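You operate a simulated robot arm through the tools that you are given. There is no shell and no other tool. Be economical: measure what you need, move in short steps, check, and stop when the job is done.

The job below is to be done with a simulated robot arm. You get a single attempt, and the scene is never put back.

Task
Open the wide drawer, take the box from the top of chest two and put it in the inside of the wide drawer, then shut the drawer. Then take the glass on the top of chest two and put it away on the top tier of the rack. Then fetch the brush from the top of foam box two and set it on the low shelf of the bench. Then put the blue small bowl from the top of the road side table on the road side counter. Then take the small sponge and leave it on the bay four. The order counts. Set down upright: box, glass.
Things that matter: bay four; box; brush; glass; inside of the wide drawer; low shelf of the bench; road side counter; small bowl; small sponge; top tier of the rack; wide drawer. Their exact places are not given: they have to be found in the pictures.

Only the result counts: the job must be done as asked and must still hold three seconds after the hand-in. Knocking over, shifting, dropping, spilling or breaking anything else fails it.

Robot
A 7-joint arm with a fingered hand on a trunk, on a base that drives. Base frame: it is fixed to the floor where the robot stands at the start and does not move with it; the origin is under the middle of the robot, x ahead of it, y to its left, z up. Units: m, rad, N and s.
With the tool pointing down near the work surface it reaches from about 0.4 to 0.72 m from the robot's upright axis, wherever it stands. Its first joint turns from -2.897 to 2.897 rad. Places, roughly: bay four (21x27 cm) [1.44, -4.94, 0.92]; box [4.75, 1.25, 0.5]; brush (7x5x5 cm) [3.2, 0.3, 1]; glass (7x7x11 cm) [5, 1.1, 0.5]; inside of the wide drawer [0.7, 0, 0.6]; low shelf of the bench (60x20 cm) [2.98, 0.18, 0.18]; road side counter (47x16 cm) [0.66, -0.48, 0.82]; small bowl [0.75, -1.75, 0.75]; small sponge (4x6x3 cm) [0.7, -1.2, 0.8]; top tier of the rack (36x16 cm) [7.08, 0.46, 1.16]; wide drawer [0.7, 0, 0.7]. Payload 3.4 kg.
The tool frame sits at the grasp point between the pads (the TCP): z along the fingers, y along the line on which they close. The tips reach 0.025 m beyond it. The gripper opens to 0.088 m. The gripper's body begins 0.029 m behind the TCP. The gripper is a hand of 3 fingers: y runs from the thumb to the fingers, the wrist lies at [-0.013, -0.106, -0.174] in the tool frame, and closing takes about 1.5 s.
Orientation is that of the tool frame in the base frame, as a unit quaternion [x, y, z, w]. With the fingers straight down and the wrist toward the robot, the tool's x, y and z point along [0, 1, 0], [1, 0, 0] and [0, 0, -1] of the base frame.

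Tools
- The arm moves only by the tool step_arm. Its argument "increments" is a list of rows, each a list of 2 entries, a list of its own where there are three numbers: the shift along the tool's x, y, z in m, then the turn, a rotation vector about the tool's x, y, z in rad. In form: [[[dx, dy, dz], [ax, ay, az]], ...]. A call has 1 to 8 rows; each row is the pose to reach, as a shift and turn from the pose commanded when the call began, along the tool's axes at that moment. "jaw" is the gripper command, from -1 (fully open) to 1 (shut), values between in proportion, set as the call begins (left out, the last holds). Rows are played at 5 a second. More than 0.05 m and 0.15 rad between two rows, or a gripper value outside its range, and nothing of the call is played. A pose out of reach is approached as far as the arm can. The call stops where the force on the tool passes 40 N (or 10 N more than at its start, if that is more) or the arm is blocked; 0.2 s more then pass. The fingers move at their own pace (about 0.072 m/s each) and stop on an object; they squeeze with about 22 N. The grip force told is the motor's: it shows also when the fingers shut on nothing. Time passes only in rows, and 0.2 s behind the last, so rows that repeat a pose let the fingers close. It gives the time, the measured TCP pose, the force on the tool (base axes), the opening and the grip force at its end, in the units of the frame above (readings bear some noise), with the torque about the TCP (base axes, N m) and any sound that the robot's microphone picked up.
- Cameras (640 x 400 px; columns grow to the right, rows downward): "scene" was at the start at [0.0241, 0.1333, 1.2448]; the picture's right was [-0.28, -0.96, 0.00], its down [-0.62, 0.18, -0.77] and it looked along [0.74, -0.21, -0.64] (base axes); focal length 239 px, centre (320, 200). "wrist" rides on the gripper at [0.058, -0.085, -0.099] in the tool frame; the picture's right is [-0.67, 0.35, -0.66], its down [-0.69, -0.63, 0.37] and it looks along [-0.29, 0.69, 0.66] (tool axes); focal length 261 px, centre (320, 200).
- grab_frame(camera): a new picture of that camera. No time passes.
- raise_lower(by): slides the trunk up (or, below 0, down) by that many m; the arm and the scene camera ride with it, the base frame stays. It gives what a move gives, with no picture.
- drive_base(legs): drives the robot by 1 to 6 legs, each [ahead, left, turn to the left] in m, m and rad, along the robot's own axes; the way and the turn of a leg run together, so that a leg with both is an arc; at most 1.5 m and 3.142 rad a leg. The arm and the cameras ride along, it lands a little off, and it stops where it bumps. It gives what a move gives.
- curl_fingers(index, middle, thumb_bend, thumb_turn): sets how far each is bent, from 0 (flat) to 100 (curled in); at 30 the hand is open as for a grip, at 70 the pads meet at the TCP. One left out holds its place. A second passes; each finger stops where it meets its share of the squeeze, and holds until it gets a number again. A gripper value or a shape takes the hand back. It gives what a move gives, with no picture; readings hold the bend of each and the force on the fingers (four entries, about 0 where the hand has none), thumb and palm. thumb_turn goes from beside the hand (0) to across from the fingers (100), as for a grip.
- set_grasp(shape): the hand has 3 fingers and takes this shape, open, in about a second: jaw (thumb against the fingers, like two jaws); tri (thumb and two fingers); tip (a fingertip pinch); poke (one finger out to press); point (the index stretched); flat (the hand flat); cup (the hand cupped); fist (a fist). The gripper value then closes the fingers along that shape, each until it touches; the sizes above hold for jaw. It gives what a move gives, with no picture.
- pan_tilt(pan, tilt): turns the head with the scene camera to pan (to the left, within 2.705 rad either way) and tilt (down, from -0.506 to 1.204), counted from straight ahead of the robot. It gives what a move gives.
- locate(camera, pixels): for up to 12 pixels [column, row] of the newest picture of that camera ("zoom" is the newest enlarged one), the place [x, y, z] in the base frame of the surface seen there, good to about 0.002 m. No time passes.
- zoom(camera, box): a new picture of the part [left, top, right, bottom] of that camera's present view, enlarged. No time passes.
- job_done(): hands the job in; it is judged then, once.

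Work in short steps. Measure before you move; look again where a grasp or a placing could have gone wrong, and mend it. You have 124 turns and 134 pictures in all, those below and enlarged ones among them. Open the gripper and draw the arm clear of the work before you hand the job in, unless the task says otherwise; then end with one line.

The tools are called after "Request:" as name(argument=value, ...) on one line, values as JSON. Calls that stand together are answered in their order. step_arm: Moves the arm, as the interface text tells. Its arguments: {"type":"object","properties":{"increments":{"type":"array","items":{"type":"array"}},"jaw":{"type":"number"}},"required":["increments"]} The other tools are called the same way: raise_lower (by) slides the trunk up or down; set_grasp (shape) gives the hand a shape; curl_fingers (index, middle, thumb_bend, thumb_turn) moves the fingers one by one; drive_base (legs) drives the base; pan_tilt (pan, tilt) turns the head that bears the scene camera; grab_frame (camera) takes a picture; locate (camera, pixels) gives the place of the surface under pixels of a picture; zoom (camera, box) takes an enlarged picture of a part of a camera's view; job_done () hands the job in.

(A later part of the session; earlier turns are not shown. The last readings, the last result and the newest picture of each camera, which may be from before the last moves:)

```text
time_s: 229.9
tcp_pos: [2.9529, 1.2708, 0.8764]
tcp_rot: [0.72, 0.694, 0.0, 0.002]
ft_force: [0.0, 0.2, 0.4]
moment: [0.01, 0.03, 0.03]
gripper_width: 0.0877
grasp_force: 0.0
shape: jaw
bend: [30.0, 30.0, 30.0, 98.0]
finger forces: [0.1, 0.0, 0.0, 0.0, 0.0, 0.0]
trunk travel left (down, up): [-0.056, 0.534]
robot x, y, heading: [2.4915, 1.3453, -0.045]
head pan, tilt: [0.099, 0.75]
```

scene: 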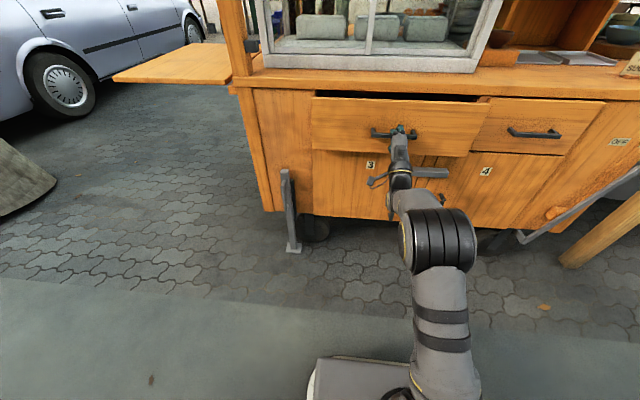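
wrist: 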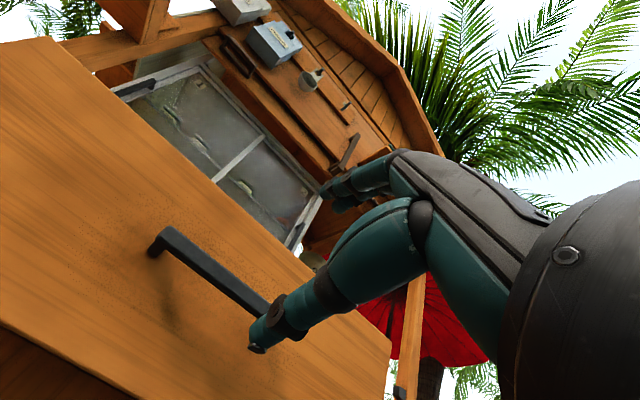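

I correct heading and continue round the crate.

Request:
drive_base(legs=[[0, 0, 0.045], [1.2, 0.85, 0], [1.5, 0, 0], [0.38, 0, 0]])

```text
time_s: 246.7
tcp_pos: [6.056, 2.1343, 0.8754]
tcp_rot: [0.709, 0.705, 0.0, 0.002]
ft_force: [0.1, -1.2, 0.3]
moment: [-0.07, 0.0, -0.01]
gripper_width: 0.0878
grasp_force: 0.0
shape: jaw
bend: [30.0, 30.0, 30.0, 98.0]
finger forces: [0.2, 0.0, 0.0, 0.0, 0.0, 0.1]
trunk travel left (down, up): [-0.056, 0.534]
robot x, y, heading: [5.5947, 2.1925, -0.016]
head pan, tilt: [0.099, 0.75]
```

Now I turn about and slide over behind the chest.

Request:
drive_base(legs=[[0, 0, 3.142], [0, 1.1, 0.015]])

Request:
raise_lower(by=0.25)

Request:
pan_tilt(pan=0.25, tilt=1.0)

Request:
grab_frame(camera="scene")

```text
refused: 3.142 is not a number from -3.14159 to 3.14159
```

```text
time_s: 249.3
tcp_pos: [6.0561, 2.1348, 1.1272]
tcp_rot: [0.709, 0.705, -0.001, 0.001]
ft_force: [-0.4, -0.3, -0.6]
moment: [0.01, 0.02, -0.02]
gripper_width: 0.0877
grasp_force: 0.0
shape: jaw
bend: [30.0, 30.0, 30.0, 98.0]
finger forces: [0.0, 0.1, 0.0, 0.0, 0.0, 0.0]
trunk travel left (down, up): [-0.306, 0.284]
robot x, y, heading: [5.593, 2.1953, -0.01]
head pan, tilt: [0.099, 0.75]
```

```text
time_s: 250.1
tcp_pos: [6.0545, 2.1345, 1.1275]
tcp_rot: [0.709, 0.705, -0.001, 0.002]
ft_force: [0.0, 0.1, 0.5]
moment: [0.0, -0.03, 0.02]
gripper_width: 0.0876
grasp_force: 0.0
shape: jaw
bend: [30.0, 30.0, 30.0, 98.0]
finger forces: [0.0, 0.1, 0.0, 0.1, 0.0, 0.0]
trunk travel left (down, up): [-0.306, 0.284]
robot x, y, heading: [5.5919, 2.1939, -0.014]
head pan, tilt: [0.25, 1.0]
```

```text
87 pictures are left
```

scene: 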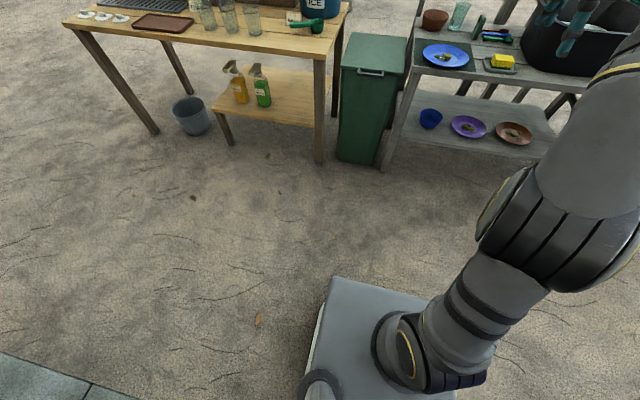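

The turn was over the limit by a hair; I repeat with a legal value.

Request:
drive_base(legs=[[0, 0, 3.14], [0, 1.1, 0.015]])

Request:
grab_frame(camera="scene")

```text
time_s: 263.1
tcp_pos: [5.1586, 1.1571, 1.1275]
tcp_rot: [0.72, -0.694, -0.002, 0.0]
ft_force: [-0.3, 0.4, 0.0]
moment: [-0.02, -0.02, 0.0]
gripper_width: 0.0878
grasp_force: 0.0
shape: jaw
bend: [30.0, 30.0, 30.0, 98.0]
finger forces: [0.0, 0.0, 0.0, 0.0, 0.0, 0.0]
trunk travel left (down, up): [-0.306, 0.284]
robot x, y, heading: [5.6242, 1.1174, -3.118]
head pan, tilt: [0.25, 1.0]
```

```text
86 pictures are left
```

scene: 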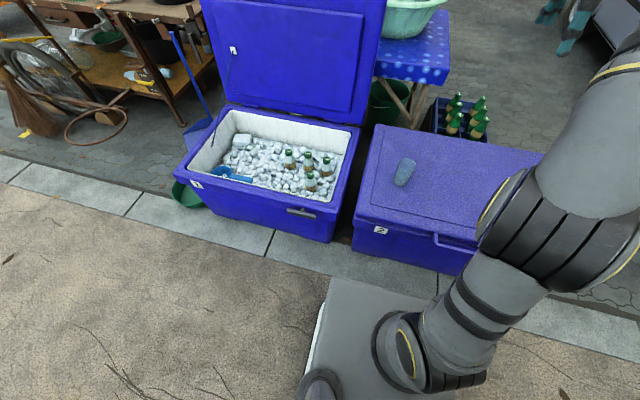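

I creep forward 0.08 m, true the heading, and measure the glass.

Request:
drive_base(legs=[[0.08, 0, -0.024]])

Request:
zoom(camera="scene", box=[360, 130, 480, 205])

```text
time_s: 264.1
tcp_pos: [5.0789, 1.168, 1.1264]
tcp_rot: [0.711, -0.703, -0.002, 0.0]
ft_force: [-0.5, 0.2, 0.2]
moment: [0.01, 0.01, 0.02]
gripper_width: 0.0879
grasp_force: 0.1
shape: jaw
bend: [30.0, 30.0, 30.0, 98.0]
finger forces: [0.1, 0.0, 0.1, 0.0, 0.0, 0.0]
trunk travel left (down, up): [-0.306, 0.284]
robot x, y, heading: [5.5445, 1.118, -3.145]
head pan, tilt: [0.25, 1.0]
```

```text
5.33 times, centred on (420, 168) of scene
```

zoom: 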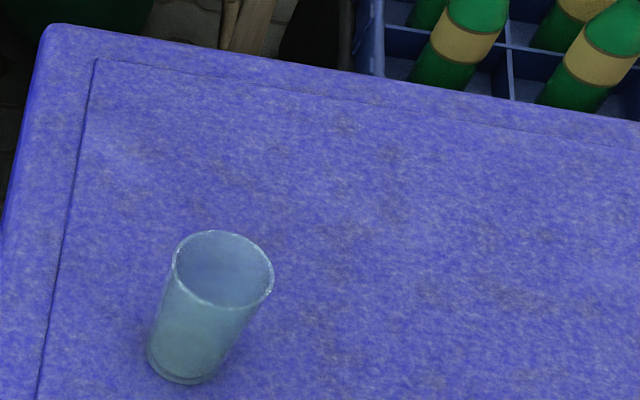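

Request:
locate(camera="zoom", pixels=[[210, 306], [173, 272], [272, 272], [160, 340], [195, 330], [225, 340], [240, 320], [148, 355], [185, 383], [215, 365], [220, 233]])

```text
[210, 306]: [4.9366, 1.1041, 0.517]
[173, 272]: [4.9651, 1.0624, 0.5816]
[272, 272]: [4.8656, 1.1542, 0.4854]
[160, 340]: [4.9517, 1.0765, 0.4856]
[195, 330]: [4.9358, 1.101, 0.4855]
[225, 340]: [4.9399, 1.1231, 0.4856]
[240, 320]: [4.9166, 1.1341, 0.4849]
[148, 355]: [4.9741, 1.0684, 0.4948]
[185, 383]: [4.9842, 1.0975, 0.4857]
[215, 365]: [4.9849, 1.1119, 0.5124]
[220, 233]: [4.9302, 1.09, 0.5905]
```

Glass centre is near (4.957, 1.096). I move above it, lower, and check with the wrist camera.

Request:
step_arm(increments=[[[0.02, 0.04, 0], [0, 0, 0]], [[0.045, 0.08, 0], [0, 0, 0]], [[0.07, 0.122, 0], [0, 0, 0]]])

Request:
raise_lower(by=-0.3)

Request:
step_arm(increments=[[[0, 0, 0.04], [0, 0, 0]], [[0, 0, 0.08], [0, 0, 0]], [[0, 0, 0.12], [0, 0, 0]], [[0, 0, 0.16], [0, 0, 0]]])

Request:
grab_frame(camera="wrist")

Request:
zoom(camera="scene", box=[320, 80, 560, 230])

```text
time_s: 264.9
tcp_pos: [5.0212, 1.1246, 1.1069]
tcp_rot: [0.712, -0.703, -0.002, 0.0]
ft_force: [-0.5, -0.6, -0.3]
moment: [0.0, 0.03, -0.01]
gripper_width: 0.0875
grasp_force: 0.0
shape: jaw
bend: [30.0, 30.0, 30.0, 98.0]
finger forces: [0.0, 0.1, 0.0, 0.0, 0.0, 0.0]
out of reach, approached as far as the arm can: row 1, 2, 3
trunk travel left (down, up): [-0.306, 0.284]
robot x, y, heading: [5.5421, 1.1146, -3.139]
head pan, tilt: [0.25, 1.0]
```

```text
time_s: 267.9
tcp_pos: [5.0208, 1.1253, 0.8076]
tcp_rot: [0.711, -0.703, -0.002, 0.0]
ft_force: [0.4, 0.5, -0.4]
moment: [0.0, 0.0, 0.03]
gripper_width: 0.0878
grasp_force: 0.0
shape: jaw
bend: [30.0, 30.0, 30.0, 98.0]
finger forces: [0.1, 0.0, 0.1, 0.0, 0.0, 0.0]
trunk travel left (down, up): [-0.006, 0.584]
robot x, y, heading: [5.5403, 1.1148, -3.142]
head pan, tilt: [0.25, 1.0]
```

```text
time_s: 268.9
tcp_pos: [5.0216, 1.125, 0.6451]
tcp_rot: [0.712, -0.703, -0.002, 0.0]
ft_force: [0.3, -0.2, 0.4]
moment: [0.01, 0.0, -0.02]
gripper_width: 0.0875
grasp_force: 0.0
shape: jaw
bend: [30.0, 30.0, 30.0, 98.0]
finger forces: [0.0, 0.0, 0.1, 0.1, 0.0, 0.0]
trunk travel left (down, up): [-0.006, 0.584]
robot x, y, heading: [5.5446, 1.1146, -3.136]
head pan, tilt: [0.25, 1.0]
```

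```text
84 pictures are left
```

wrist: 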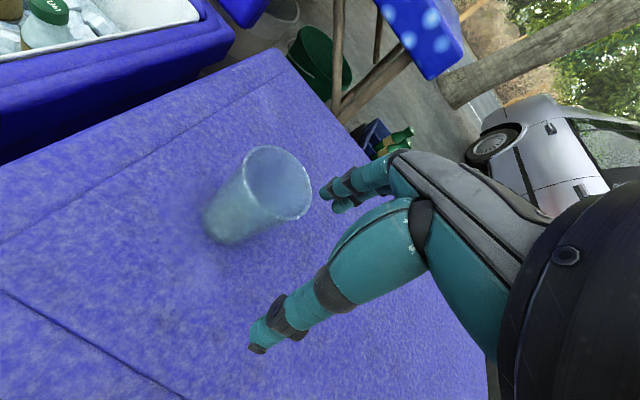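

```text
2.67 times, centred on (440, 155) of scene
```

zoom: 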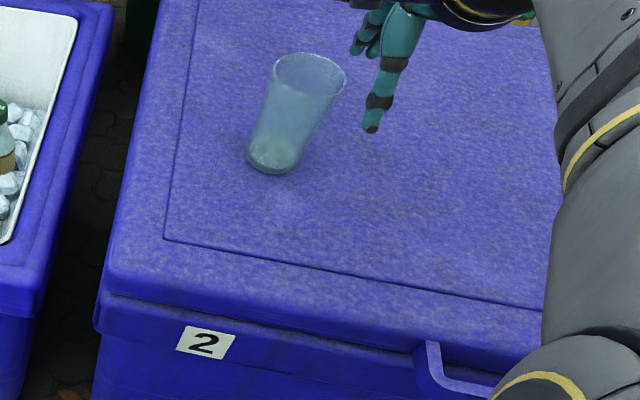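

The hand is short of the glass by several cm, tips still above the rim. I measure the rim in both views.

Request:
locate(camera="wrist", pixels=[[246, 170], [309, 208], [270, 149], [282, 220], [245, 205], [262, 222], [215, 242], [205, 215], [225, 195]])

Request:
locate(camera="zoom", pixels=[[310, 54], [274, 75], [344, 78], [305, 95], [280, 120], [262, 120], [310, 120], [272, 172], [290, 165], [250, 155]])

```text
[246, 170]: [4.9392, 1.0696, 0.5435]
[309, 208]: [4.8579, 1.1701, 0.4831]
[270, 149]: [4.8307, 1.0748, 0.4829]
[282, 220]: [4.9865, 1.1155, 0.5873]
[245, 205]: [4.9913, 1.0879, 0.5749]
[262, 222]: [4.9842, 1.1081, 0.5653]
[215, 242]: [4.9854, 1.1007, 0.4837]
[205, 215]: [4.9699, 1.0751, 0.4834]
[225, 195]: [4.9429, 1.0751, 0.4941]
```

```text
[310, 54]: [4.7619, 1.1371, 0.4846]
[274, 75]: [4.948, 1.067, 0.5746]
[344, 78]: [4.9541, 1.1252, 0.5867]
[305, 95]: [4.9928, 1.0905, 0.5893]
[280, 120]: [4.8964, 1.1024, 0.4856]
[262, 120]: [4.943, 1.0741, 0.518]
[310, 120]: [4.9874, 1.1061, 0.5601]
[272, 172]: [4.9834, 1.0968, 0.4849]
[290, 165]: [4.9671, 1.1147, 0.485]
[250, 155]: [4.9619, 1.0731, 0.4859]
```

Rim centre is (4.961, 1.096), diameter about 0.064, rim at 0.593. I move above it, then down astride it.

Request:
step_arm(increments=[[[0.01, 0.02, -0.015], [0, 0, 0]], [[0.02, 0.04, -0.015], [0, 0, 0]], [[0.0283, 0.061, -0.015], [0, 0, 0]]])

Request:
grab_frame(camera="wrist")

Request:
zoom(camera="scene", box=[320, 80, 560, 230])

```text
time_s: 269.7
tcp_pos: [4.9611, 1.0967, 0.6625]
tcp_rot: [0.711, -0.703, -0.001, -0.001]
ft_force: [0.0, -1.7, -0.2]
moment: [0.03, 0.04, -0.02]
gripper_width: 0.0877
grasp_force: 0.1
shape: jaw
bend: [30.0, 30.0, 30.0, 98.0]
finger forces: [0.0, 0.1, 0.1, 0.1, 0.0, 0.0]
trunk travel left (down, up): [-0.006, 0.584]
robot x, y, heading: [5.5396, 1.1222, -3.136]
head pan, tilt: [0.25, 1.0]
```

```text
82 pictures are left
```

wrist: 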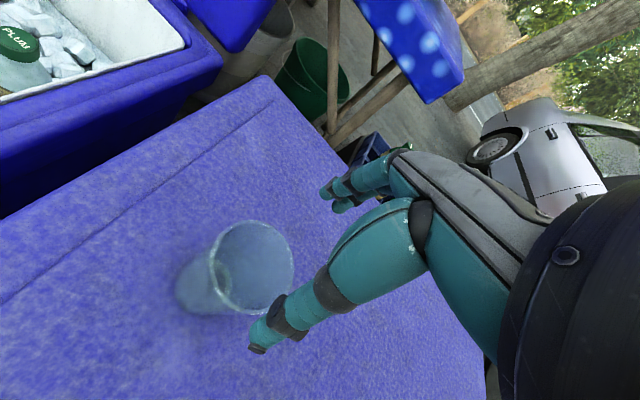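

```text
2.67 times, centred on (440, 155) of scene
```

zoom: 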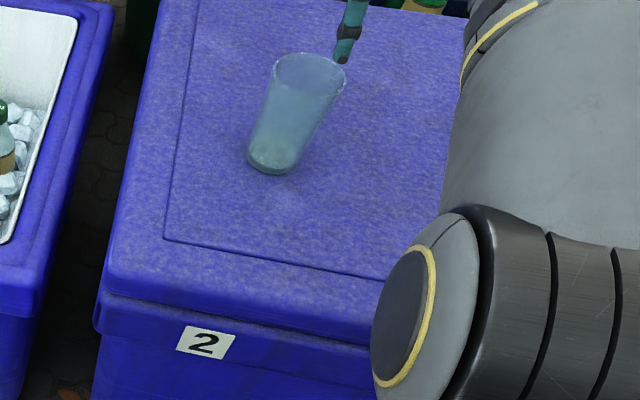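

As with the box before, the rim lies centred between the tips. I descend 0.09 m in guarded steps and check before closing.

Request:
step_arm(increments=[[[0, 0, 0.03], [0, 0, 0]], [[0, 0, 0.05], [0, 0, 0]], [[0, 0, 0.07], [0, 0, 0]], [[0, 0, 0.088], [0, 0, 0]]])

Request:
grab_frame(camera="wrist")

```text
time_s: 270.7
tcp_pos: [4.9594, 1.0965, 0.5744]
tcp_rot: [0.711, -0.704, -0.002, 0.001]
ft_force: [-1.9, 1.0, 8.0]
moment: [-0.04, 0.06, -0.05]
gripper_width: 0.0881
grasp_force: 0.1
shape: jaw
bend: [29.0, 30.0, 30.0, 98.0]
finger forces: [4.7, 0.0, 0.0, 0.0, 1.9, 0.0]
trunk travel left (down, up): [-0.006, 0.584]
robot x, y, heading: [5.5441, 1.1181, -3.137]
head pan, tilt: [0.25, 1.0]
```

```text
80 pictures are left
```

wrist: 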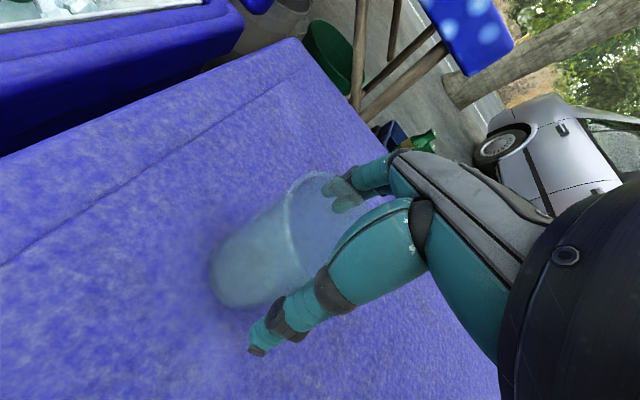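

There is 8 N of contact; I zoom in to see how rim and fingers lie.

Request:
zoom(camera="wrist", box=[190, 140, 430, 340])

Request:
zoom(camera="scene", box=[360, 80, 480, 170])

```text
2.00 times, centred on (310, 240) of wrist
```

zoom: 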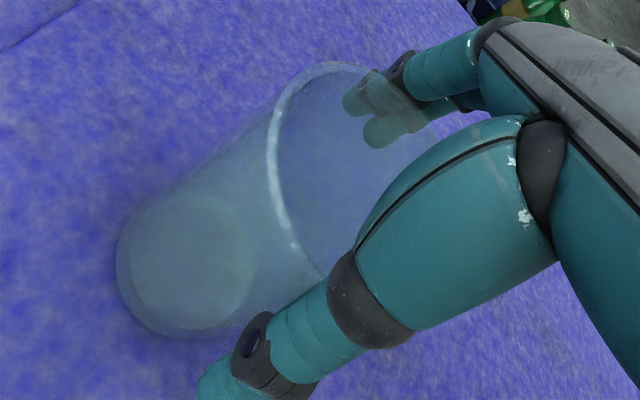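

```text
4.44 times, centred on (420, 125) of scene
```

zoom: 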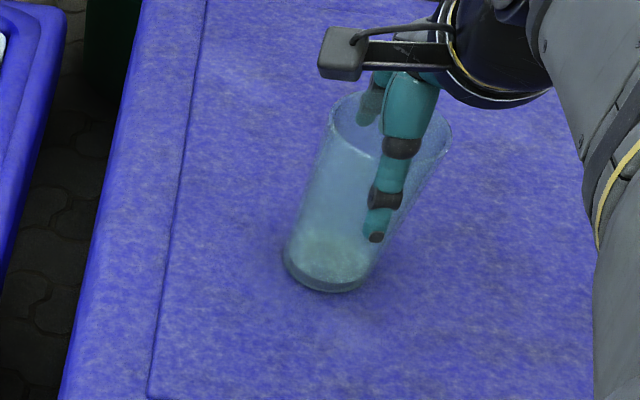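

Thumb and fingers are both outside the glass. I ease up 5 mm and close gently, then lift.

Request:
step_arm(increments=[[[0, 0, -0.005], [0, 0, 0]]])

Request:
step_arm(increments=[[[0, 0, 0], [0, 0, 0]], [[0, 0, 0], [0, 0, 0]], [[0, 0, 0], [0, 0, 0]], [[0, 0, 0], [0, 0, 0]], [[0, 0, 0], [0, 0, 0]], [[0, 0, 0], [0, 0, 0]]], jaw=1)

Request:
zoom(camera="scene", box=[360, 80, 480, 170])

```text
time_s: 271.1
tcp_pos: [4.9594, 1.0972, 0.5765]
tcp_rot: [0.71, -0.704, -0.001, -0.001]
ft_force: [0.2, -0.3, -0.2]
moment: [-0.01, 0.01, -0.01]
gripper_width: 0.0879
grasp_force: 0.1
shape: jaw
bend: [30.0, 30.0, 29.0, 98.0]
finger forces: [0.8, 0.0, 0.1, 0.0, 0.7, 0.0]
trunk travel left (down, up): [-0.006, 0.584]
robot x, y, heading: [5.5403, 1.1193, -3.14]
head pan, tilt: [0.25, 1.0]
```

```text
time_s: 272.5
tcp_pos: [4.9602, 1.097, 0.5793]
tcp_rot: [0.711, -0.703, -0.002, 0.0]
ft_force: [0.1, -0.2, -0.2]
moment: [0.01, 0.03, 0.01]
gripper_width: 0.0592
grasp_force: 21.6
shape: jaw
bend: [30.0, 43.0, 55.0, 98.0]
finger forces: [14.8, 12.1, 0.1, 0.0, 27.3, 0.0]
trunk travel left (down, up): [-0.006, 0.584]
robot x, y, heading: [5.5403, 1.1125, -3.139]
head pan, tilt: [0.25, 1.0]
```

```text
4.44 times, centred on (420, 125) of scene
```

zoom: 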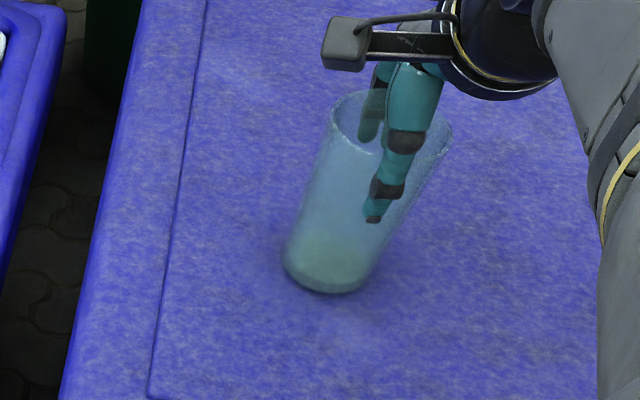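

Gripped at 0.059 m width with all fingers loaded. I lift and check.

Request:
step_arm(increments=[[[0, 0, -0.015], [0, 0, 0]], [[0, 0, -0.04], [0, 0, 0]], [[0, 0, -0.07], [0, 0, 0]], [[0, 0, -0.1], [0, 0, 0]], [[0, 0, -0.13], [0, 0, 0]]])

Request:
grab_frame(camera="wrist")

Request:
zoom(camera="scene", box=[340, 20, 520, 170])

```text
time_s: 273.7
tcp_pos: [4.9608, 1.0963, 0.7099]
tcp_rot: [0.711, -0.703, 0.0, -0.001]
ft_force: [0.4, -0.2, -1.1]
moment: [0.01, -0.01, 0.01]
gripper_width: 0.059
grasp_force: 21.1
shape: jaw
bend: [30.0, 43.0, 55.0, 98.0]
finger forces: [14.3, 12.1, 0.0, 0.0, 26.7, 0.0]
trunk travel left (down, up): [-0.006, 0.584]
robot x, y, heading: [5.5472, 1.1128, -3.135]
head pan, tilt: [0.25, 1.0]
```

```text
76 pictures are left
```

wrist: 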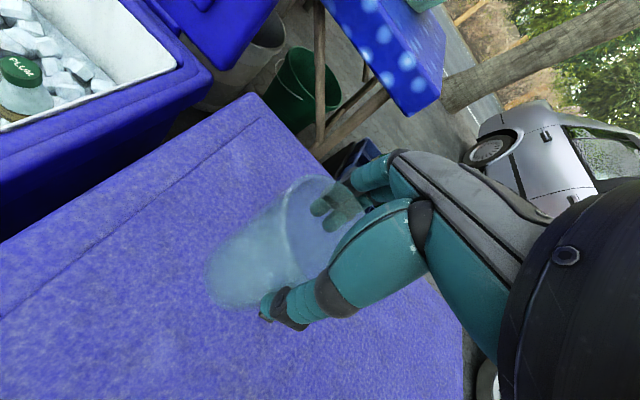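

```text
2.67 times, centred on (430, 95) of scene
```

zoom: 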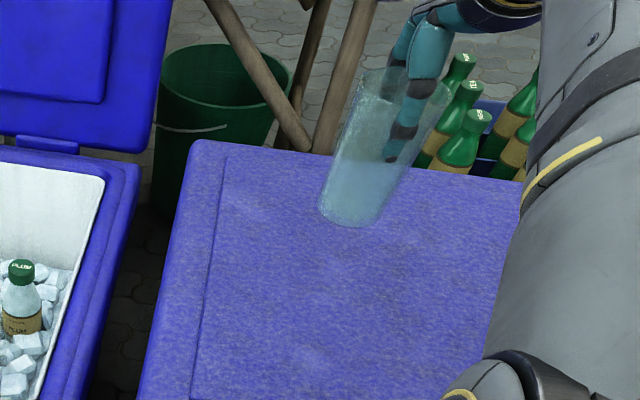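

The glass hangs upright. I raise, back off, turn to face the rack and look at it.

Request:
raise_lower(by=0.3)

Request:
drive_base(legs=[[-0.2, 0, 0], [0, 0, 3.135]])

Request:
pan_tilt(pan=-0.35, tilt=0.2)

Request:
grab_frame(camera="scene")

```text
time_s: 276.7
tcp_pos: [4.9608, 1.0965, 1.0095]
tcp_rot: [0.711, -0.703, -0.002, -0.001]
ft_force: [-0.6, 0.3, -1.0]
moment: [0.04, 0.0, 0.03]
gripper_width: 0.0592
grasp_force: 22.3
shape: jaw
bend: [30.0, 43.0, 55.0, 98.0]
finger forces: [14.3, 12.2, 0.0, 0.0, 26.8, 0.0]
trunk travel left (down, up): [-0.306, 0.284]
robot x, y, heading: [5.5419, 1.1114, -3.137]
head pan, tilt: [0.25, 1.0]
```

```text
time_s: 285.7
tcp_pos: [6.3253, 1.1465, 1.0105]
tcp_rot: [0.696, 0.718, 0.0, 0.002]
ft_force: [-0.1, 0.2, -1.8]
moment: [0.0, -0.01, 0.04]
gripper_width: 0.0578
grasp_force: 21.6
shape: jaw
bend: [31.0, 43.0, 56.0, 98.0]
finger forces: [11.8, 11.7, 0.0, 0.0, 23.4, 0.1]
trunk travel left (down, up): [-0.306, 0.284]
robot x, y, heading: [5.7456, 1.1168, 0.028]
head pan, tilt: [0.25, 1.0]
```

```text
time_s: 286.9
tcp_pos: [6.3262, 1.1476, 1.0102]
tcp_rot: [0.696, 0.718, -0.001, 0.002]
ft_force: [0.3, 0.8, -2.3]
moment: [-0.03, 0.01, 0.01]
gripper_width: 0.0577
grasp_force: 22.3
shape: jaw
bend: [31.0, 43.0, 56.0, 98.0]
finger forces: [11.9, 11.7, 0.0, 0.0, 23.4, 0.1]
trunk travel left (down, up): [-0.306, 0.284]
robot x, y, heading: [5.7442, 1.1155, 0.025]
head pan, tilt: [-0.351, 0.201]
```

```text
74 pictures are left
```

scene: 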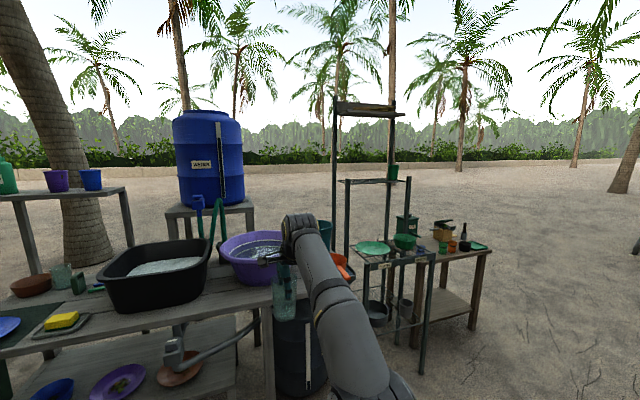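

I zoom on the rack and measure its tiers.

Request:
zoom(camera="scene", box=[310, 80, 500, 380])

Request:
locate(camera="scene", pixels=[[365, 181], [385, 181], [393, 172], [350, 183], [405, 181], [365, 110], [372, 250], [405, 242], [345, 240], [432, 300], [425, 345], [337, 150]])

```text
1.33 times, centred on (405, 230) of scene
```

zoom: 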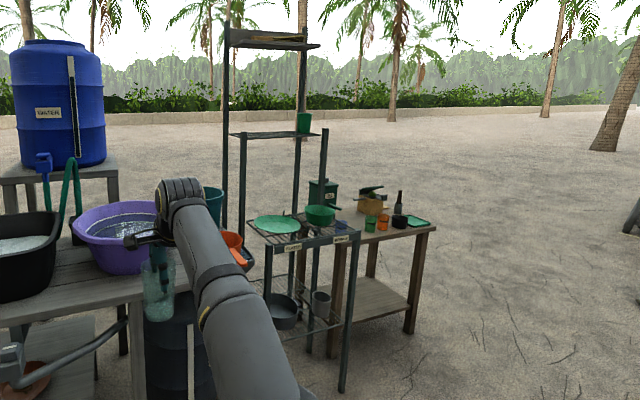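

```text
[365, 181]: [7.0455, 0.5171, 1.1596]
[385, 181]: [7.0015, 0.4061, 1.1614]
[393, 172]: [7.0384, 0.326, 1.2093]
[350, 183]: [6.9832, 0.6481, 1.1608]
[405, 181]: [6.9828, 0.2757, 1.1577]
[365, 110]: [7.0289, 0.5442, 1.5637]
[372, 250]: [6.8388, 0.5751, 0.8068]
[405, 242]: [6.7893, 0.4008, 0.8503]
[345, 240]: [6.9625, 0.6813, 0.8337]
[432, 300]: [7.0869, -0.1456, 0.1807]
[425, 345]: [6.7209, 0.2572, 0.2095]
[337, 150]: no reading
```

The top tier is at z 1.16, x≈7.0–7.16, y≈0.28–0.64, with a green cup near y 0.33. I raise the trunk fully and slide over to y≈0.49, facing it.

Request:
raise_lower(by=0.282)

Request:
drive_base(legs=[[0, 0, -0.026], [0, -0.63, 0]])

Request:
pan_tilt(pan=0.0, tilt=0.25)

Request:
grab_frame(camera="scene")

```text
time_s: 289.7
tcp_pos: [6.3265, 1.1483, 1.2914]
tcp_rot: [0.696, 0.718, -0.001, 0.001]
ft_force: [0.0, 0.2, -2.5]
moment: [-0.06, 0.03, 0.02]
gripper_width: 0.0579
grasp_force: 22.0
shape: jaw
bend: [31.0, 43.0, 56.0, 98.0]
finger forces: [11.9, 11.6, 0.0, 0.0, 23.4, 0.0]
trunk travel left (down, up): [-0.588, 0.002]
robot x, y, heading: [5.7436, 1.1155, 0.025]
head pan, tilt: [-0.351, 0.201]
```

```text
time_s: 293.6
tcp_pos: [6.3265, 0.5126, 1.2916]
tcp_rot: [0.702, 0.712, -0.001, 0.003]
ft_force: [0.2, 0.2, -1.6]
moment: [-0.03, -0.01, 0.03]
gripper_width: 0.0581
grasp_force: 22.0
shape: jaw
bend: [31.0, 43.0, 56.0, 98.0]
finger forces: [11.9, 11.7, 0.0, 0.0, 23.4, 0.1]
trunk travel left (down, up): [-0.588, 0.002]
robot x, y, heading: [5.7463, 0.4935, 0.004]
head pan, tilt: [-0.351, 0.201]
```

```text
time_s: 294.4
tcp_pos: [6.3268, 0.5139, 1.2909]
tcp_rot: [0.703, 0.711, 0.0, 0.002]
ft_force: [-0.7, -0.3, -2.5]
moment: [0.0, 0.03, -0.04]
gripper_width: 0.0581
grasp_force: 22.2
shape: jaw
bend: [31.0, 43.0, 56.0, 98.0]
finger forces: [11.9, 11.7, 0.0, 0.1, 23.4, 0.0]
trunk travel left (down, up): [-0.588, 0.002]
robot x, y, heading: [5.747, 0.4923, 0.003]
head pan, tilt: [0.0, 0.25]
```

```text
72 pictures are left
```

scene: 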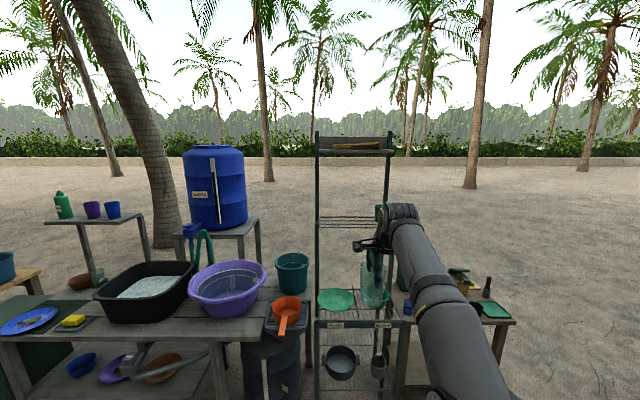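

I measure posts, tier edges, the rack's front legs and the orange scoop.

Request:
zoom(camera="scene", box=[260, 120, 440, 400])

Request:
locate(camera="scene", pixels=[[325, 226], [360, 226], [325, 217], [360, 217], [317, 195], [387, 180], [378, 212], [320, 325], [403, 325], [308, 318], [316, 390], [402, 390]])

Request:
locate(camera="zoom", pixels=[[320, 30], [320, 42], [240, 230], [225, 265], [345, 170], [345, 185], [245, 270], [385, 290]])

```text
1.43 times, centred on (350, 260) of scene
```

zoom: 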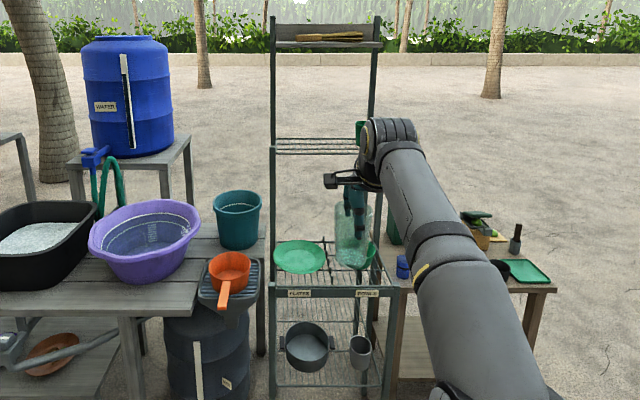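

```text
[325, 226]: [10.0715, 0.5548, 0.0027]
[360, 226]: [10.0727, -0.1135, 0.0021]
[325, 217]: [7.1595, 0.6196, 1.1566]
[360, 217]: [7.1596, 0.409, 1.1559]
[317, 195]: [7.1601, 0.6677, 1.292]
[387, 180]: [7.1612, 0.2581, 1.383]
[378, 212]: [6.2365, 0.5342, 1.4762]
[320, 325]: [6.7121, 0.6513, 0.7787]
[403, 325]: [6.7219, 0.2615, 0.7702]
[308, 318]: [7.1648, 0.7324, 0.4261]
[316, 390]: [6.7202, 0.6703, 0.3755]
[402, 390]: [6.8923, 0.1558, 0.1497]
```

```text
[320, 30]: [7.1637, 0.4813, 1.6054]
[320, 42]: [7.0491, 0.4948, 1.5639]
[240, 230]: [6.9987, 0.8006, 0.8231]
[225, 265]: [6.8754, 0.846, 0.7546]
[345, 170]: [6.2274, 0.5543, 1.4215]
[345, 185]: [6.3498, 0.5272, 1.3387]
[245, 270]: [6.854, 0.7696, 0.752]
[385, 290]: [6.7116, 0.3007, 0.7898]
```

Back posts at x 7.16; I need the tier's front edge precisely.

Request:
zoom(camera="scene", box=[305, 190, 405, 250])

Request:
locate(camera="zoom", pixels=[[150, 238], [250, 238], [150, 222], [150, 205], [150, 185], [150, 172], [85, 235], [250, 172], [60, 200]])

```text
6.40 times, centred on (355, 220) of scene
```

zoom: 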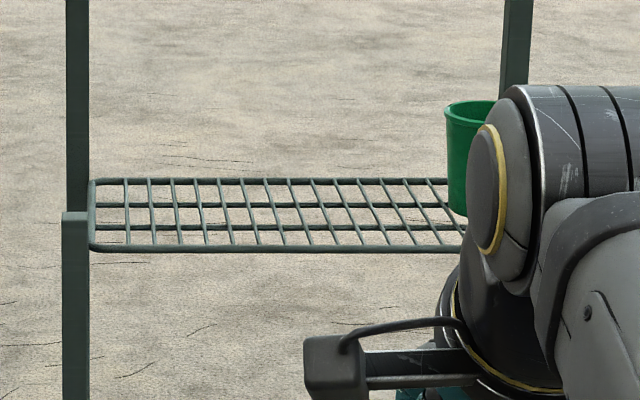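

```text
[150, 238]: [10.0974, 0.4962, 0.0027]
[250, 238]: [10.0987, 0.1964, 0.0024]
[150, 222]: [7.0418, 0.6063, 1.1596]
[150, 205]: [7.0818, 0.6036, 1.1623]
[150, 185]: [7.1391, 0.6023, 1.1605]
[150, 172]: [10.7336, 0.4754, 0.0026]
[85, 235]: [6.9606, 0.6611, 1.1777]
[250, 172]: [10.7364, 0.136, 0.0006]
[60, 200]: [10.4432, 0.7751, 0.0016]
```

The tier is a wire grid from x≈7.0 to 7.16. The glass bottom clears it by about 3.5 cm, so I drive in, first 0.6 m.

Request:
drive_base(legs=[[0.6, 0, -0.003]])

Request:
pan_tilt(pan=0.1, tilt=0.4)

Request:
grab_frame(camera="scene")

Request:
grab_frame(camera="wrist")

```text
time_s: 297.7
tcp_pos: [6.9135, 0.5184, 1.2916]
tcp_rot: [0.702, 0.712, -0.001, 0.002]
ft_force: [-0.1, -0.3, -2.5]
moment: [-0.01, -0.01, -0.02]
gripper_width: 0.058
grasp_force: 21.8
shape: jaw
bend: [31.0, 43.0, 56.0, 98.0]
finger forces: [11.9, 11.7, 0.1, 0.1, 23.6, 0.0]
trunk travel left (down, up): [-0.588, 0.002]
robot x, y, heading: [6.3321, 0.4944, 0.002]
head pan, tilt: [0.0, 0.25]
```

```text
time_s: 298.4
tcp_pos: [6.9143, 0.5176, 1.2914]
tcp_rot: [0.701, 0.713, -0.002, 0.001]
ft_force: [0.0, 0.0, -1.9]
moment: [0.0, 0.03, -0.03]
gripper_width: 0.0581
grasp_force: 22.1
shape: jaw
bend: [31.0, 43.0, 56.0, 98.0]
finger forces: [11.9, 11.7, 0.0, 0.0, 23.6, 0.0]
trunk travel left (down, up): [-0.588, 0.002]
robot x, y, heading: [6.3312, 0.496, 0.01]
head pan, tilt: [0.099, 0.4]
```

```text
69 pictures are left
```

scene: 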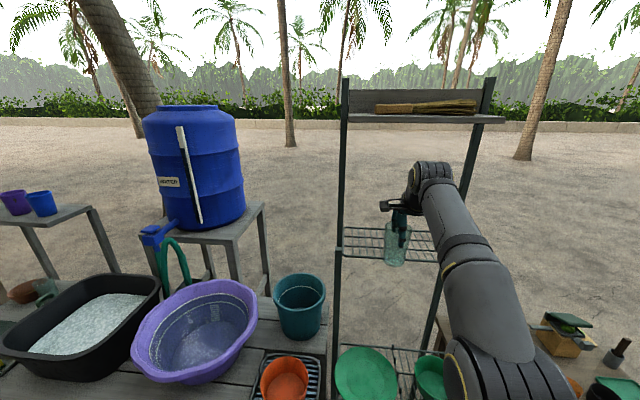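

```text
68 pictures are left
```

wrist: 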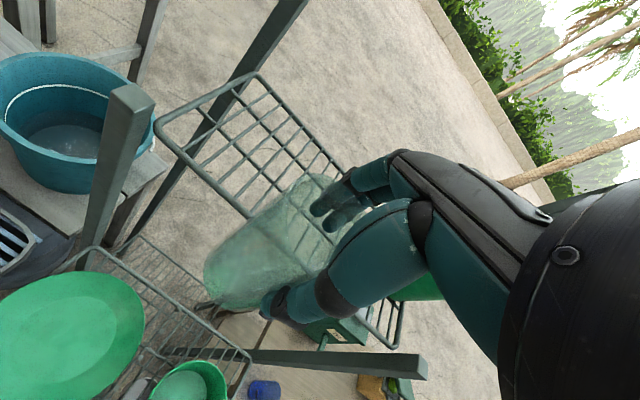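

All clear. I drive 0.12 m further.

Request:
drive_base(legs=[[0.12, 0, 0]])

Request:
step_arm(increments=[[[0, 0.015, 0.005], [0, 0, 0]], [[0, 0.035, 0.01], [0, 0, 0]]])

Request:
grab_frame(camera="wrist")

Request:
zoom(camera="scene", box=[310, 80, 550, 280])

```text
time_s: 299.6
tcp_pos: [7.0356, 0.5197, 1.2906]
tcp_rot: [0.702, 0.713, -0.001, 0.001]
ft_force: [-0.5, 0.2, -1.1]
moment: [-0.01, 0.04, -0.01]
gripper_width: 0.0579
grasp_force: 21.9
shape: jaw
bend: [31.0, 43.0, 56.0, 98.0]
finger forces: [12.2, 11.8, 0.0, 0.1, 23.6, 0.1]
trunk travel left (down, up): [-0.588, 0.002]
robot x, y, heading: [6.4504, 0.4914, 0.004]
head pan, tilt: [0.099, 0.4]
```

```text
time_s: 300.2
tcp_pos: [7.0708, 0.5199, 1.2818]
tcp_rot: [0.701, 0.713, -0.001, 0.001]
ft_force: [0.7, 0.5, -1.6]
moment: [-0.01, 0.01, 0.04]
gripper_width: 0.0579
grasp_force: 22.3
shape: jaw
bend: [31.0, 43.0, 56.0, 98.0]
finger forces: [11.9, 11.7, 0.0, 0.0, 23.5, 0.0]
trunk travel left (down, up): [-0.588, 0.002]
robot x, y, heading: [6.4514, 0.4948, 0.005]
head pan, tilt: [0.099, 0.4]
```

```text
67 pictures are left
```

wrist: 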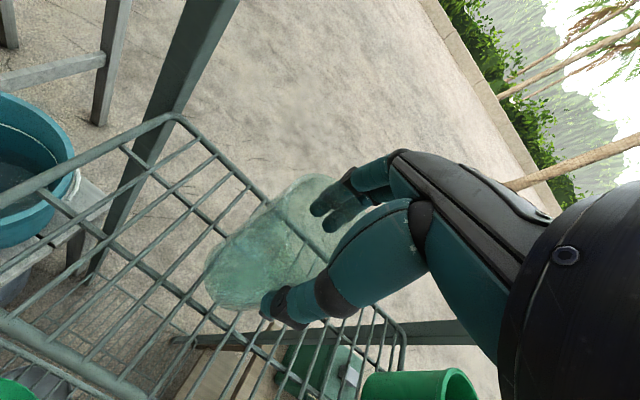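

```text
2.00 times, centred on (430, 180) of scene
```

zoom: 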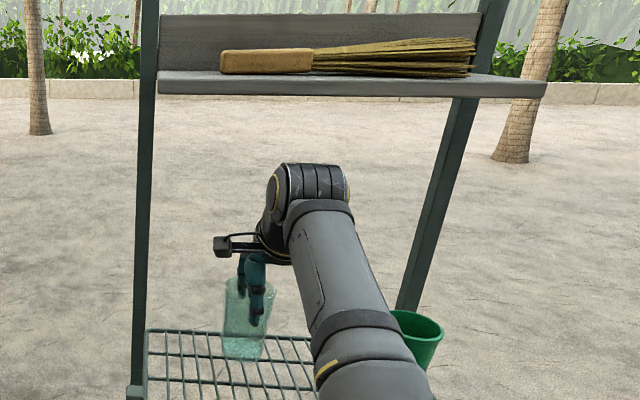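

The glass is over the grid. I lower 0.02 m in small steps and watch the force.

Request:
step_arm(increments=[[[0, 0, 0.007], [0, 0, 0]], [[0, 0, 0.014], [0, 0, 0]], [[0, 0, 0.02], [0, 0, 0]]])

Request:
step_arm(increments=[[[0, 0, 0.003], [0, 0, 0]]])

Request:
step_arm(increments=[[[0, 0, 0.003], [0, 0, 0]]])

Request:
zoom(camera="wrist", box=[160, 130, 400, 330])

```text
time_s: 301.1
tcp_pos: [7.0693, 0.5209, 1.2616]
tcp_rot: [0.701, 0.713, -0.001, 0.003]
ft_force: [0.0, -0.5, -2.4]
moment: [0.01, 0.01, 0.02]
gripper_width: 0.0582
grasp_force: 21.9
shape: jaw
bend: [31.0, 43.0, 56.0, 98.0]
finger forces: [11.9, 11.7, 0.0, 0.0, 23.5, 0.0]
trunk travel left (down, up): [-0.588, 0.002]
robot x, y, heading: [6.4541, 0.4976, 0.008]
head pan, tilt: [0.099, 0.4]
```

```text
time_s: 301.4
tcp_pos: [7.068, 0.5199, 1.2588]
tcp_rot: [0.702, 0.713, -0.001, 0.002]
ft_force: [-1.0, -1.3, -2.1]
moment: [-0.03, 0.02, -0.01]
gripper_width: 0.0581
grasp_force: 21.6
shape: jaw
bend: [31.0, 43.0, 56.0, 98.0]
finger forces: [11.9, 11.8, 0.0, 0.1, 23.4, 0.0]
trunk travel left (down, up): [-0.588, 0.002]
robot x, y, heading: [6.4484, 0.4955, 0.011]
head pan, tilt: [0.099, 0.4]
```

```text
time_s: 301.9
tcp_pos: [7.0698, 0.5206, 1.2555]
tcp_rot: [0.701, 0.713, -0.001, 0.001]
ft_force: [0.1, -0.4, -1.5]
moment: [-0.04, 0.0, 0.0]
gripper_width: 0.058
grasp_force: 22.6
shape: jaw
bend: [31.0, 43.0, 56.0, 98.0]
finger forces: [11.9, 11.6, 0.1, 0.0, 23.3, 0.0]
trunk travel left (down, up): [-0.588, 0.002]
robot x, y, heading: [6.4518, 0.4956, 0.001]
head pan, tilt: [0.099, 0.4]
```

```text
2.00 times, centred on (280, 230) of wrist
```

zoom: 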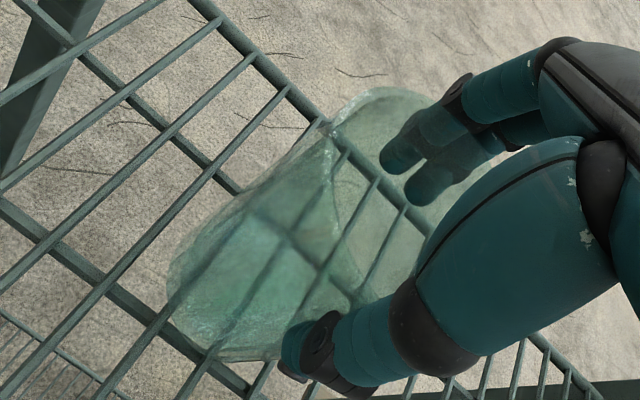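

Still hanging; I continue in 2–3 mm steps until the weight comes off.

Request:
step_arm(increments=[[[0, 0, 0.002], [0, 0, 0]], [[0, 0, 0.003], [0, 0, 0]]])

Request:
step_arm(increments=[[[0, 0, 0.002], [0, 0, 0]], [[0, 0, 0.003], [0, 0, 0]]])

Request:
grab_frame(camera="scene")

Request:
zoom(camera="scene", box=[380, 190, 500, 280])

```text
time_s: 302.4
tcp_pos: [7.0686, 0.5197, 1.2546]
tcp_rot: [0.702, 0.712, 0.0, 0.002]
ft_force: [-0.1, 1.2, 7.3]
moment: [0.04, -0.21, 0.01]
gripper_width: 0.058
grasp_force: 22.0
shape: jaw
bend: [31.0, 43.0, 56.0, 98.0]
finger forces: [11.5, 12.2, 0.0, 0.0, 24.5, 0.0]
trunk travel left (down, up): [-0.588, 0.002]
robot x, y, heading: [6.4525, 0.4958, 0.001]
head pan, tilt: [0.099, 0.4]
```

```text
time_s: 303.1
tcp_pos: [7.0666, 0.5206, 1.2519]
tcp_rot: [0.701, 0.713, 0.002, 0.004]
ft_force: [-0.2, 2.9, 23.4]
moment: [-0.01, -0.43, 0.03]
gripper_width: 0.0577
grasp_force: 22.2
shape: jaw
bend: [31.0, 43.0, 57.0, 98.0]
finger forces: [11.6, 13.4, 0.0, 0.0, 26.2, 0.0]
trunk travel left (down, up): [-0.588, 0.002]
robot x, y, heading: [6.4512, 0.498, 0.009]
head pan, tilt: [0.099, 0.4]
```

```text
64 pictures are left
```

scene: 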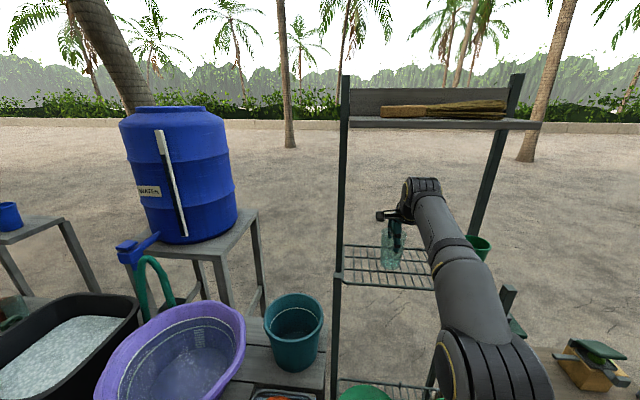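

```text
4.44 times, centred on (440, 235) of scene
```

zoom: 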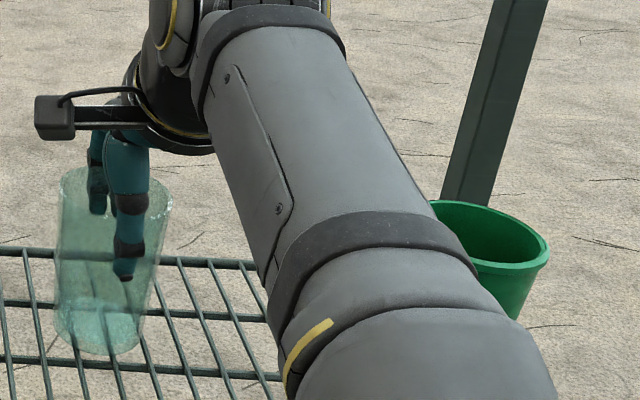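

The glass stands on the grid (23 N). I ease up 3 mm to relieve it, then open.

Request:
step_arm(increments=[[[0, 0, -0.003], [0, 0, 0]]])

Request:
step_arm(increments=[[[0, 0, 0], [0, 0, 0]], [[0, 0, 0], [0, 0, 0]], [[0, 0, 0], [0, 0, 0]], [[0, 0, 0], [0, 0, 0]], [[0, 0, 0], [0, 0, 0]], [[0, 0, 0], [0, 0, 0]]], jaw=-1)

Request:
zoom(camera="scene", box=[380, 190, 500, 280])

Request:
grab_frame(camera="wrist")

```text
time_s: 303.4
tcp_pos: [7.0664, 0.5195, 1.2533]
tcp_rot: [0.702, 0.713, 0.0, 0.001]
ft_force: [0.8, 2.5, 17.6]
moment: [-0.02, -0.5, 0.07]
gripper_width: 0.0575
grasp_force: 21.9
shape: jaw
bend: [30.0, 43.0, 57.0, 98.0]
finger forces: [11.9, 13.7, 0.1, 0.0, 25.5, 0.1]
trunk travel left (down, up): [-0.588, 0.002]
robot x, y, heading: [6.4509, 0.4957, 0.009]
head pan, tilt: [0.099, 0.4]
```

```text
time_s: 304.9
tcp_pos: [7.068, 0.519, 1.2525]
tcp_rot: [0.701, 0.713, -0.002, 0.001]
ft_force: [-0.3, -0.3, -0.5]
moment: [0.0, -0.01, 0.02]
gripper_width: 0.0878
grasp_force: 0.0
shape: jaw
bend: [29.0, 30.0, 29.0, 97.0]
finger forces: [1.0, 0.1, 0.1, 0.0, 1.6, 0.1]
trunk travel left (down, up): [-0.588, 0.002]
robot x, y, heading: [6.4509, 0.4957, 0.009]
head pan, tilt: [0.099, 0.4]
```

```text
4.44 times, centred on (440, 235) of scene
```

zoom: 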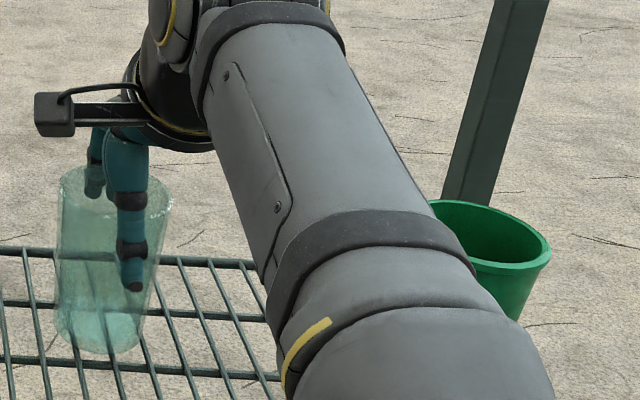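

```text
61 pictures are left
```

wrist: 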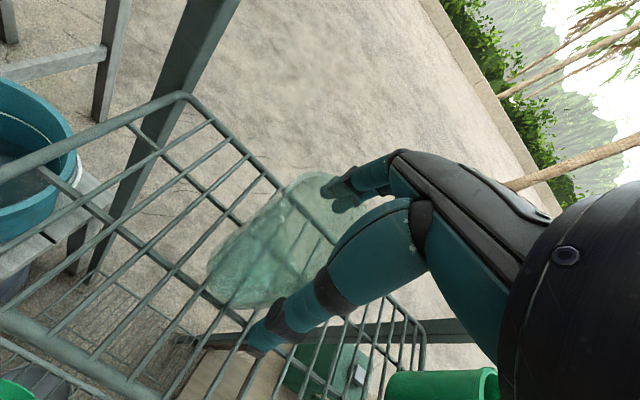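

The glass stands free. I lift 25 mm slowly, then slide sideways (−y) off it, since a full lift would exceed the reach.

Request:
step_arm(increments=[[[0, 0, -0.006], [0, 0, 0]], [[0, 0, -0.012], [0, 0, 0]], [[0, 0, -0.018], [0, 0, 0]], [[0, 0, -0.025], [0, 0, 0]]])

Request:
zoom(camera="scene", box=[360, 170, 520, 290])

```text
time_s: 305.9
tcp_pos: [7.0676, 0.5206, 1.2766]
tcp_rot: [0.701, 0.713, -0.002, 0.0]
ft_force: [0.3, 1.0, -0.1]
moment: [-0.02, -0.02, -0.01]
gripper_width: 0.0879
grasp_force: 0.2
shape: jaw
bend: [30.0, 30.0, 30.0, 97.0]
finger forces: [0.0, 0.0, 0.0, 0.0, 0.0, 0.0]
trunk travel left (down, up): [-0.588, 0.002]
robot x, y, heading: [6.4532, 0.4987, 0.007]
head pan, tilt: [0.099, 0.4]
```

```text
3.33 times, centred on (440, 230) of scene
```

zoom: 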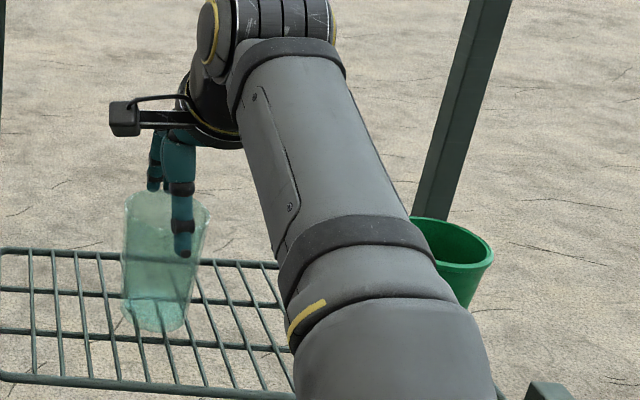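

The glass stands upright, fingers toward its right side. I slide right 0.085 m, lifting slightly.

Request:
step_arm(increments=[[[-0.02, 0, 0], [0, 0, 0]], [[-0.04, 0, 0], [0, 0, 0]], [[-0.06, 0, 0], [0, 0, 0]], [[-0.085, 0, 0], [0, 0, 0]]])

Request:
zoom(camera="scene", box=[360, 170, 520, 290])

```text
time_s: 306.9
tcp_pos: [7.0693, 0.4339, 1.2765]
tcp_rot: [0.702, 0.712, -0.001, 0.001]
ft_force: [-0.1, 1.2, -0.4]
moment: [-0.05, -0.01, 0.0]
gripper_width: 0.088
grasp_force: 0.2
shape: jaw
bend: [30.0, 30.0, 30.0, 97.0]
finger forces: [0.1, 0.1, 0.0, 0.0, 0.1, 0.0]
trunk travel left (down, up): [-0.588, 0.002]
robot x, y, heading: [6.4536, 0.4965, 0.003]
head pan, tilt: [0.099, 0.4]
```

```text
3.33 times, centred on (440, 230) of scene
```

zoom: 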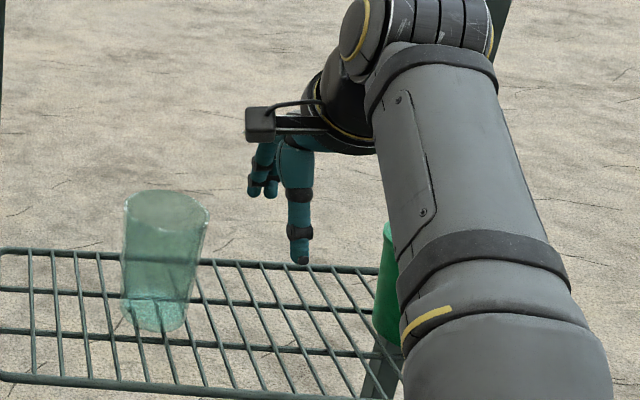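

The glass is safely placed. I back out and drive round to the foam box side, reversing along the lane.

Request:
drive_base(legs=[[-0.7, 0, 0], [0, 1.5, 0], [0, 0.2, 0]])

```text
time_s: 318.9
tcp_pos: [6.3909, 2.0859, 1.2768]
tcp_rot: [0.718, 0.696, 0.0, 0.003]
ft_force: [0.1, 0.5, 0.2]
moment: [0.01, -0.05, 0.02]
gripper_width: 0.0877
grasp_force: 0.1
shape: jaw
bend: [30.0, 30.0, 30.0, 97.0]
finger forces: [0.1, 0.1, 0.1, 0.0, 0.0, 0.0]
trunk travel left (down, up): [-0.588, 0.002]
robot x, y, heading: [5.7828, 2.1769, -0.04]
head pan, tilt: [0.099, 0.4]
```

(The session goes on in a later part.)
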